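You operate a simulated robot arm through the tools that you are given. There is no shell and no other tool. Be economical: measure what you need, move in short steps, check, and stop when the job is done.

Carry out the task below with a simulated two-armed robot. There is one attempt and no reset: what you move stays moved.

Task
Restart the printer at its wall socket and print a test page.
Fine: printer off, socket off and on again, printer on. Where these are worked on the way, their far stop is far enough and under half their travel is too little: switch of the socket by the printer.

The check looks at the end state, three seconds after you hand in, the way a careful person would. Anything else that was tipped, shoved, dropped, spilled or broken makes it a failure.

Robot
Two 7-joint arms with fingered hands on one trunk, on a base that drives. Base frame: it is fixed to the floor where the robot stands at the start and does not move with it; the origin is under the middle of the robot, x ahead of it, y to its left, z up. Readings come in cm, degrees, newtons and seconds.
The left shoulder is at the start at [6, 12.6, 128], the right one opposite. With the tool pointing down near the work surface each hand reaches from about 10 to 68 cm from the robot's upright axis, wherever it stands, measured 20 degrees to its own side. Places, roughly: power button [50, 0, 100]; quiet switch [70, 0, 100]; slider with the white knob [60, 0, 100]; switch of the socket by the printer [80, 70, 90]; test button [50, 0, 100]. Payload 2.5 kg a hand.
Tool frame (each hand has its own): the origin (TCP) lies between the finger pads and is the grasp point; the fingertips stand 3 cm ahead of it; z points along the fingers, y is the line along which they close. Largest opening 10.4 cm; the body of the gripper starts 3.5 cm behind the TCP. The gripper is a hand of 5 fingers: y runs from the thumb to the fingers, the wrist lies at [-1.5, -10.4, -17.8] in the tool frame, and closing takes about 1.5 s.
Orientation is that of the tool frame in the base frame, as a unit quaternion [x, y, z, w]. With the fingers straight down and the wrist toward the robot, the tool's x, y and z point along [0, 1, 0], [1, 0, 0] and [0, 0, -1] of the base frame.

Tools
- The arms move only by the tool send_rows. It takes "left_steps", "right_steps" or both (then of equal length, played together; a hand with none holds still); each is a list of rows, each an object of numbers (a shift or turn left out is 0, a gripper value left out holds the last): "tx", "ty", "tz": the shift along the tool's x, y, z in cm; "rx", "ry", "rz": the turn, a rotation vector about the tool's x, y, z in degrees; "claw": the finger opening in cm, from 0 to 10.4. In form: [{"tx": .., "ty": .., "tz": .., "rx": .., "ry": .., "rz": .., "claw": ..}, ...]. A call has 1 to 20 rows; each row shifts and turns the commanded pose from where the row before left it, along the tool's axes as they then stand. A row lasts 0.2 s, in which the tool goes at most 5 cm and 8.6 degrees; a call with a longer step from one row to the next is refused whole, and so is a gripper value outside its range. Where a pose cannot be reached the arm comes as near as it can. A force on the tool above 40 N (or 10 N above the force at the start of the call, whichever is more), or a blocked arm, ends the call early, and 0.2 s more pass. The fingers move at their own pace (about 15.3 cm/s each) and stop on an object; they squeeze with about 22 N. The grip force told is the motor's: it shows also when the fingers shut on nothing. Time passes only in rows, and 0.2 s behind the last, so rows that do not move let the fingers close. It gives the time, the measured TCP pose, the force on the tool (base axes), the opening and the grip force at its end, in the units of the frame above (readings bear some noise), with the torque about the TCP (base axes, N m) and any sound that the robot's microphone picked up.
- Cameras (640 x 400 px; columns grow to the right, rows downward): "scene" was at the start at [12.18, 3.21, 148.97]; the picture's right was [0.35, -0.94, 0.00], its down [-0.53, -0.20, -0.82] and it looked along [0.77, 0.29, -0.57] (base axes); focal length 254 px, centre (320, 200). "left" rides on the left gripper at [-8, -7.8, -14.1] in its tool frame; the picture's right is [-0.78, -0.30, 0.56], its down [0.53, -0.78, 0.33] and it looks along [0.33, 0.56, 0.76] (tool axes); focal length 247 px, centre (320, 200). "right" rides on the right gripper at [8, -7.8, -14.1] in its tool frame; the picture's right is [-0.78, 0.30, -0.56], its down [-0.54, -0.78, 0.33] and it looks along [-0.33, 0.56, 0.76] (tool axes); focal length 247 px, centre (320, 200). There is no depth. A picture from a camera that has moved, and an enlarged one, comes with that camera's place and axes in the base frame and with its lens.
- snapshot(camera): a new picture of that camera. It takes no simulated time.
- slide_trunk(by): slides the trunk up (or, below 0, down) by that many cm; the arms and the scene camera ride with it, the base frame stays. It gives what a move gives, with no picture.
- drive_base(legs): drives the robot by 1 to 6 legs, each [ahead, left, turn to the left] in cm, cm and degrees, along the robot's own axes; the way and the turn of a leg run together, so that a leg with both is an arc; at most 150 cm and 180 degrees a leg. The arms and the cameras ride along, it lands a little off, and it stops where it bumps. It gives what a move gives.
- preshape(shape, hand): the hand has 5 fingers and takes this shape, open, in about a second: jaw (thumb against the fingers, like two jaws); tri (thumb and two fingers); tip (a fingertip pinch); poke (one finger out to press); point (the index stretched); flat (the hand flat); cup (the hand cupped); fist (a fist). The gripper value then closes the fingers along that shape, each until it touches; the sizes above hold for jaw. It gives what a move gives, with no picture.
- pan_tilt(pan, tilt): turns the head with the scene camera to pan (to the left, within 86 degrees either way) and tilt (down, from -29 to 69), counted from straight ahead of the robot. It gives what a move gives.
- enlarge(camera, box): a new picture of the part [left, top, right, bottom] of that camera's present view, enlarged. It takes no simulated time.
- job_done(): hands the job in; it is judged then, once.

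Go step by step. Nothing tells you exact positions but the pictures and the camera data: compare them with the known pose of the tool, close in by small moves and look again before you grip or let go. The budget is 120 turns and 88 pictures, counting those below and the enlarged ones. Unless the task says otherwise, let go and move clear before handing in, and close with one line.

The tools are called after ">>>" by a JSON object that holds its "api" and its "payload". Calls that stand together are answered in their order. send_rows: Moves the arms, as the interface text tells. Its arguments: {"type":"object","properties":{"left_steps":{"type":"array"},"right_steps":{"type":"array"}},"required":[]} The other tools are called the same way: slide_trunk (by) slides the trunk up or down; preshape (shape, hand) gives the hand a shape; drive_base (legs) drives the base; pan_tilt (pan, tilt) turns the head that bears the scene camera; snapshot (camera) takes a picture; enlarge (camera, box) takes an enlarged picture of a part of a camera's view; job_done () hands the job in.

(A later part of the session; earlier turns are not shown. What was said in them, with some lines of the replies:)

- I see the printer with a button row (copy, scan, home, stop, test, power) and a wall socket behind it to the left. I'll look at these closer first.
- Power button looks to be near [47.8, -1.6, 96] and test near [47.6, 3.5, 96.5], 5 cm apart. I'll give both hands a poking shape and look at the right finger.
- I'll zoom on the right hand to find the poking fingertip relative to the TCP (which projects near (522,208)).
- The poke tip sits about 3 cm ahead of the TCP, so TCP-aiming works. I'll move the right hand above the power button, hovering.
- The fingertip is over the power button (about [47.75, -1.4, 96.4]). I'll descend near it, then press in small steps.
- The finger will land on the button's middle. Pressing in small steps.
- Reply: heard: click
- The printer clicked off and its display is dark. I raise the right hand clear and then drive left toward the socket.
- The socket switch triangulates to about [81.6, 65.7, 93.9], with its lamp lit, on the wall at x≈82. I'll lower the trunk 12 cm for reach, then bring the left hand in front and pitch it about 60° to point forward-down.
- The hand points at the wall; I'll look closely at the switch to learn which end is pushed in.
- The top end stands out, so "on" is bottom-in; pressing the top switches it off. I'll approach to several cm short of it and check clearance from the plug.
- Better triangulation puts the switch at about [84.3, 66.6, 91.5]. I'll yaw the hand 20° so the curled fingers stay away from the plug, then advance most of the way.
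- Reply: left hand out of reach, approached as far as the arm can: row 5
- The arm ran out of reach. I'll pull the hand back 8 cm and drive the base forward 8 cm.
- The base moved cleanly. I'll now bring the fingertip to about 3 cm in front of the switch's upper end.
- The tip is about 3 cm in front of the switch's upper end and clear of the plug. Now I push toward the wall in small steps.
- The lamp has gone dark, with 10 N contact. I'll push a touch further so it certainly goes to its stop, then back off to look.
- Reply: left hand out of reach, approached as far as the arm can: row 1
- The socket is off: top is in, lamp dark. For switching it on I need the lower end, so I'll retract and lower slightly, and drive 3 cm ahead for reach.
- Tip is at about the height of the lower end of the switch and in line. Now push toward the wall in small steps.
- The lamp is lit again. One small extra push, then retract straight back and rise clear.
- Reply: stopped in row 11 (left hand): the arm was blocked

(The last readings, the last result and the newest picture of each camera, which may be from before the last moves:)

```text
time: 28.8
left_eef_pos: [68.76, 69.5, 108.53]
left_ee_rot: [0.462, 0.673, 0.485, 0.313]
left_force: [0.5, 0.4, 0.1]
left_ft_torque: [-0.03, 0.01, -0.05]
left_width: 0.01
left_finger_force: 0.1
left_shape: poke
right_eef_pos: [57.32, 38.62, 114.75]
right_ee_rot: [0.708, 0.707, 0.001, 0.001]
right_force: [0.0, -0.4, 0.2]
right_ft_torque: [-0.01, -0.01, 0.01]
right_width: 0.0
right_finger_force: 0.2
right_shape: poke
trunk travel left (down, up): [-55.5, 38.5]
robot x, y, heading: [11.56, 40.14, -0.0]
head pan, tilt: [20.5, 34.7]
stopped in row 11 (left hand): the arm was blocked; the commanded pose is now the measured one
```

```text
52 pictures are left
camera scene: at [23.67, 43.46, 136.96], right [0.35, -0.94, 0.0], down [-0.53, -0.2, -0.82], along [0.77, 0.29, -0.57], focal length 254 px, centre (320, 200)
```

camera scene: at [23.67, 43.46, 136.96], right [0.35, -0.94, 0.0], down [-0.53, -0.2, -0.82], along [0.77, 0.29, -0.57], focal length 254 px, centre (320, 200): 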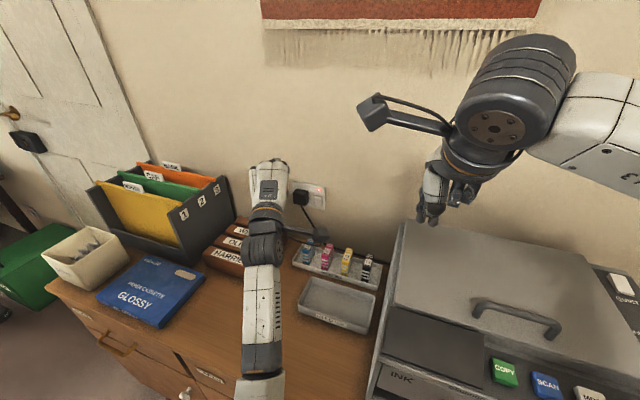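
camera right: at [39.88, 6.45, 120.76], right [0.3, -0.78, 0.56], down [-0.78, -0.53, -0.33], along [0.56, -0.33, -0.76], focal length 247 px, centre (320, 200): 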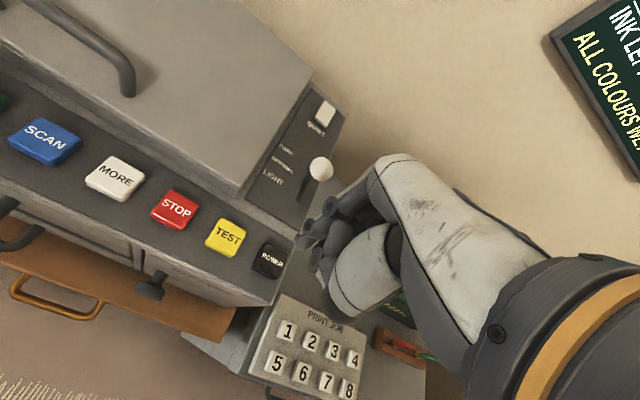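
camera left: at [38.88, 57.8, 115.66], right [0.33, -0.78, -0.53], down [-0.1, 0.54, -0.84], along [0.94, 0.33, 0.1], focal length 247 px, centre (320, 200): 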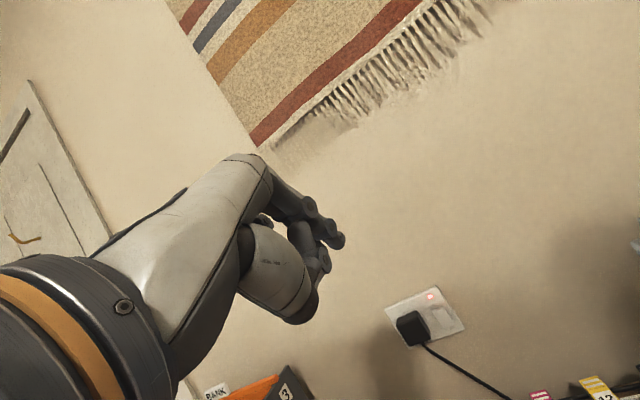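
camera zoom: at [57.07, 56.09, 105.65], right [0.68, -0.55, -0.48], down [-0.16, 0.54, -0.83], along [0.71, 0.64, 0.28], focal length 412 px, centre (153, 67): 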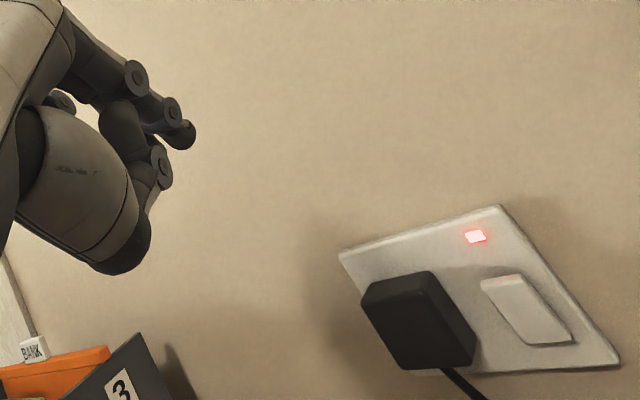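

The socket is on and nothing was disturbed; the arm merely hit a joint limit. I'll raise the trunk 12 cm back, then drive back and right to the printer.

>>> {"api": "slide_trunk", "payload": {"by": 12}}

>>> {"api": "drive_base", "payload": {"legs": [[-11.5, 0, 0], [0, -40.2, 0]]}}

>>> {"api": "snapshot", "payload": {"camera": "scene"}}

>>> {"api": "snapshot", "payload": {"camera": "right"}}

```text
time: 30.3
left_eef_pos: [68.86, 69.45, 120.43]
left_ee_rot: [0.461, 0.673, 0.485, 0.313]
left_force: [0.3, 0.5, -0.1]
left_ft_torque: [-0.03, -0.02, 0.01]
left_width: 0.0
left_finger_force: 0.1
left_shape: poke
right_eef_pos: [57.28, 38.6, 126.76]
right_ee_rot: [0.708, 0.706, 0.0, 0.0]
right_force: [0.5, -0.2, 0.6]
right_ft_torque: [0.03, -0.03, -0.01]
right_width: 0.0
right_finger_force: 0.0
right_shape: poke
trunk travel left (down, up): [-67.5, 26.5]
robot x, y, heading: [11.7, 40.26, -0.1]
head pan, tilt: [20.5, 34.7]
```

```text
time: 33.6
left_eef_pos: [57.2, 29.37, 120.42]
left_ee_rot: [0.462, 0.673, 0.485, 0.314]
left_force: [0.3, 0.0, -0.4]
left_ft_torque: [0.01, 0.03, -0.02]
left_width: 0.01
left_finger_force: 0.0
left_shape: poke
right_eef_pos: [45.75, -1.47, 126.76]
right_ee_rot: [0.708, 0.706, 0.0, 0.0]
right_force: [0.2, -0.7, 0.6]
right_ft_torque: [0.0, -0.05, -0.03]
right_width: 0.0
right_finger_force: 0.0
right_shape: poke
trunk travel left (down, up): [-67.5, 26.5]
robot x, y, heading: [-0.12, 0.05, -0.1]
head pan, tilt: [20.5, 34.7]
```

```text
51 pictures are left
camera scene: at [12.18, 3.36, 148.97], right [0.35, -0.94, 0.0], down [-0.53, -0.2, -0.82], along [0.77, 0.29, -0.57], focal length 254 px, centre (320, 200)
```

scene: 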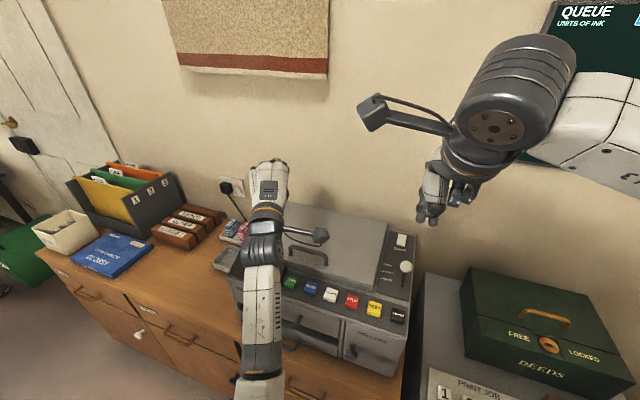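

```text
50 pictures are left
camera right: at [37.98, 6.64, 140.81], right [0.29, -0.78, 0.56], down [-0.78, -0.53, -0.33], along [0.56, -0.33, -0.76], focal length 247 px, centre (320, 200)
```

right: 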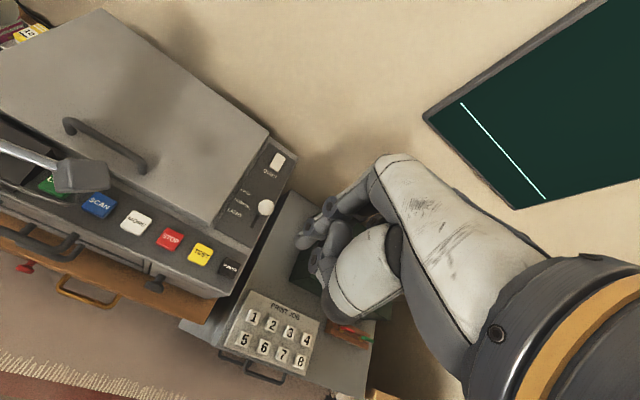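

Back at the printer. I'll lower onto the power button at the same place as before and press.

>>> {"api": "send_rows", "payload": {"right_steps": [{"ty": 2, "tz": 3}, {"tz": 4}, {"tz": 4}, {"tz": 4}, {"tz": 4}, {"tz": 3}, {"tz": 3}, {"tz": 1}, {"tz": 1}, {"tz": 0.4}, {"tz": 0.3}, {"tz": 0.3}]}}

>>> {"api": "snapshot", "payload": {"camera": "scene"}}

```text
time: 36.2
left_eef_pos: [57.15, 29.39, 120.51]
left_ee_rot: [0.462, 0.673, 0.486, 0.314]
left_force: [0.9, -0.4, 0.0]
left_ft_torque: [0.0, 0.02, -0.02]
left_width: 0.0
left_finger_force: 0.0
left_shape: poke
right_eef_pos: [47.87, -1.47, 98.69]
right_ee_rot: [0.708, 0.706, 0.0, 0.0]
right_force: [1.7, -0.6, 2.6]
right_ft_torque: [-0.05, 0.02, 0.0]
right_width: 0.0
right_finger_force: 0.1
right_shape: poke
trunk travel left (down, up): [-67.5, 26.5]
robot x, y, heading: [0.09, -0.21, 0.1]
head pan, tilt: [20.5, 34.7]
heard: click
```

```text
49 pictures are left
camera scene: at [12.17, 3.41, 148.97], right [0.35, -0.94, 0.0], down [-0.53, -0.2, -0.82], along [0.77, 0.29, -0.57], focal length 254 px, centre (320, 200)
```

scene: 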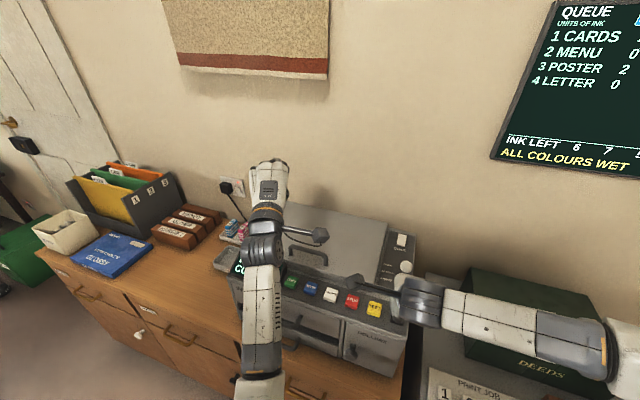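

The printer is on again (queue board lit). I'll lift the right hand, shift it over the test button, and move the left arm aside to see the display.

>>> {"api": "send_rows", "payload": {"right_steps": [{"tz": -1.5}, {"tz": -2.5}, {"tx": 1.7}, {"tx": 1.7}, {"tx": 1.7}, {}], "left_steps": [{"tx": 3.5}, {"tx": 3.5}, {"tx": 3.5}, {"tx": 3.5}, {"tx": 3.5}, {}]}}

>>> {"api": "snapshot", "payload": {"camera": "scene"}}

>>> {"api": "enlarge", "payload": {"camera": "right", "box": [180, 170, 380, 310]}}

```text
time: 37.6
left_eef_pos: [50.54, 45.72, 120.86]
left_ee_rot: [0.461, 0.673, 0.485, 0.313]
left_force: [0.7, 0.1, 0.6]
left_ft_torque: [-0.02, 0.02, 0.05]
left_width: 0.0
left_finger_force: 0.0
left_shape: poke
right_eef_pos: [47.85, 3.51, 102.74]
right_ee_rot: [0.707, 0.707, 0.0, -0.001]
right_force: [0.8, -0.6, 0.2]
right_ft_torque: [-0.01, 0.01, 0.02]
right_width: 0.01
right_finger_force: 0.1
right_shape: poke
trunk travel left (down, up): [-67.5, 26.5]
robot x, y, heading: [-0.04, -0.11, -0.1]
head pan, tilt: [20.5, 34.7]
```

```text
48 pictures are left
camera scene: at [12.2, 3.35, 148.97], right [0.35, -0.94, 0.0], down [-0.53, -0.2, -0.82], along [0.77, 0.29, -0.57], focal length 254 px, centre (320, 200)
```

scene: 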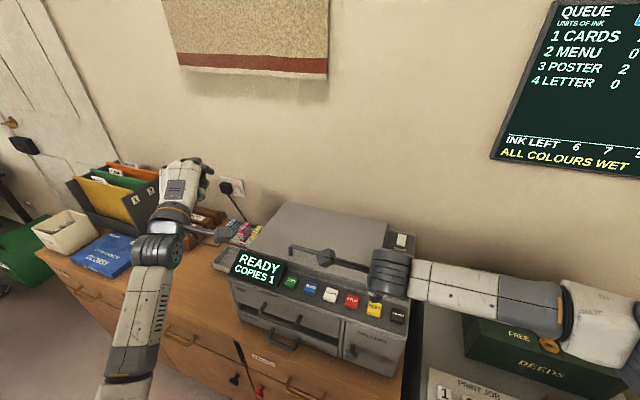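

```text
2.86 times, centred on (280, 240) of right
camera zoom: at [40.03, 11.76, 116.7], right [0.29, -0.78, 0.56], down [-0.78, -0.53, -0.33], along [0.56, -0.33, -0.76], focal length 706 px, centre (434, 86)
```

zoom: 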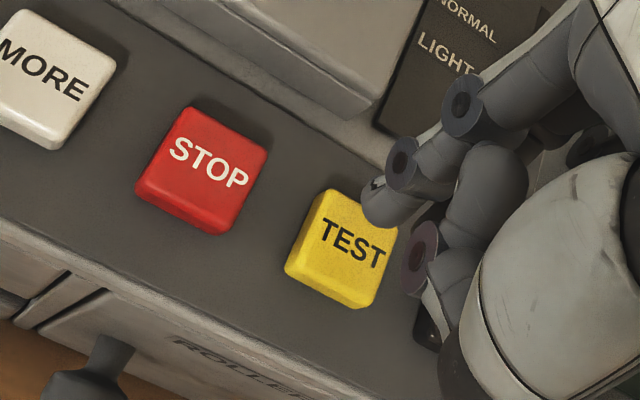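

The display reads READY and the finger is over TEST. Pressing it.

>>> {"api": "send_rows", "payload": {"right_steps": [{"tz": 1.5}, {"tz": 1.2}, {"tz": 0.5}, {"tz": 0.4}, {"tz": 0.3}, {"tz": 0.2}]}}

>>> {"api": "snapshot", "payload": {"camera": "scene"}}

```text
time: 39.0
left_eef_pos: [50.66, 45.67, 120.94]
left_ee_rot: [0.462, 0.673, 0.485, 0.314]
left_force: [-0.2, 0.4, 0.4]
left_ft_torque: [0.0, -0.01, 0.01]
left_width: 0.0
left_finger_force: 0.1
left_shape: poke
right_eef_pos: [47.76, 3.64, 98.64]
right_ee_rot: [0.708, 0.707, 0.001, 0.0]
right_force: [1.4, -0.3, 3.7]
right_ft_torque: [-0.01, 0.02, 0.0]
right_width: 0.02
right_finger_force: 0.0
right_shape: poke
trunk travel left (down, up): [-67.5, 26.5]
robot x, y, heading: [-0.3, 0.45, 0.0]
head pan, tilt: [20.5, 34.7]
heard: click
```

```text
46 pictures are left
camera scene: at [12.17, 3.41, 148.97], right [0.35, -0.94, 0.0], down [-0.53, -0.2, -0.82], along [0.77, 0.29, -0.57], focal length 254 px, centre (320, 200)
```

scene: 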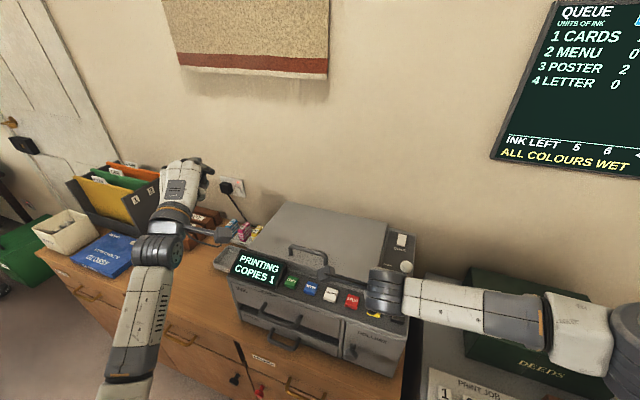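

The printer says PRINTING. I lift the right hand clear, wait, and check.

>>> {"api": "send_rows", "payload": {"right_steps": [{"tz": -1.5}, {"tz": -3}, {"tz": -4}, {"tz": -4}, {"tz": -4}, {"tz": -4}, {"tz": -4}, {"tx": -4}, {"tx": -4}, {"tx": -4}, {}, {}, {}, {}, {}, {}, {}, {}, {}, {}]}}

>>> {"api": "snapshot", "payload": {"camera": "scene"}}

>>> {"api": "enlarge", "payload": {"camera": "scene", "box": [200, 160, 440, 380]}}

```text
time: 43.2
left_eef_pos: [50.64, 45.63, 120.96]
left_ee_rot: [0.462, 0.673, 0.485, 0.314]
left_force: [0.1, -0.6, -0.9]
left_ft_torque: [0.01, -0.02, -0.03]
left_width: 0.0
left_finger_force: 0.1
left_shape: poke
right_eef_pos: [47.71, -8.38, 123.26]
right_ee_rot: [0.707, 0.707, 0.0, 0.0]
right_force: [0.1, -0.5, -0.2]
right_ft_torque: [-0.01, 0.0, -0.01]
right_width: 0.0
right_finger_force: 0.1
right_shape: poke
trunk travel left (down, up): [-67.5, 26.5]
robot x, y, heading: [0.01, 0.23, 0.3]
head pan, tilt: [20.5, 34.7]
```

```text
45 pictures are left
camera scene: at [12.18, 3.41, 148.97], right [0.35, -0.94, 0.0], down [-0.53, -0.2, -0.82], along [0.77, 0.29, -0.57], focal length 254 px, centre (320, 200)
```

scene: 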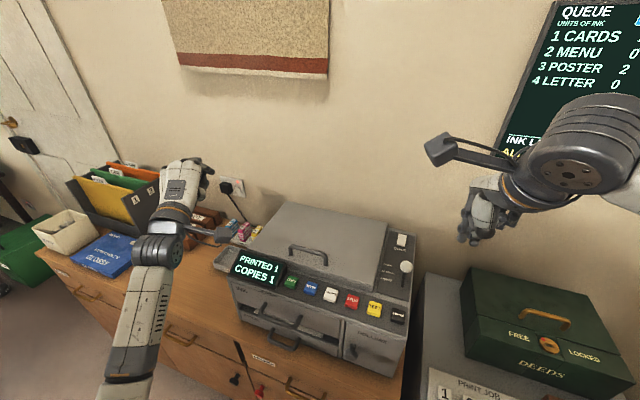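

```text
1.82 times, centred on (320, 270) of scene
camera zoom: at [12.18, 3.41, 148.97], right [0.35, -0.94, 0.0], down [-0.53, -0.2, -0.82], along [0.77, 0.29, -0.57], focal length 463 px, centre (320, 73)
```

zoom: 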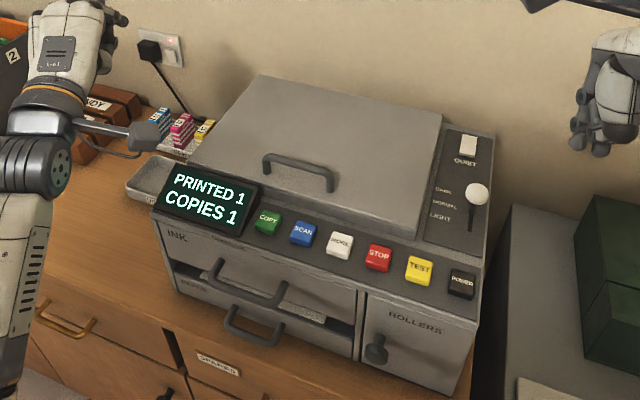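

The display reads PRINTED 1, a page lies in the output slot, the socket lamp is lit and nothing else has moved. Handing in.

>>> {"api": "job_done", "payload": {}}

```text
The job is handed in.
```

I switched the printer off, turned its wall socket off and on again, and switched the printer back on. The test page printed: the display reads "PRINTED 1" and the socket lamp is lit.
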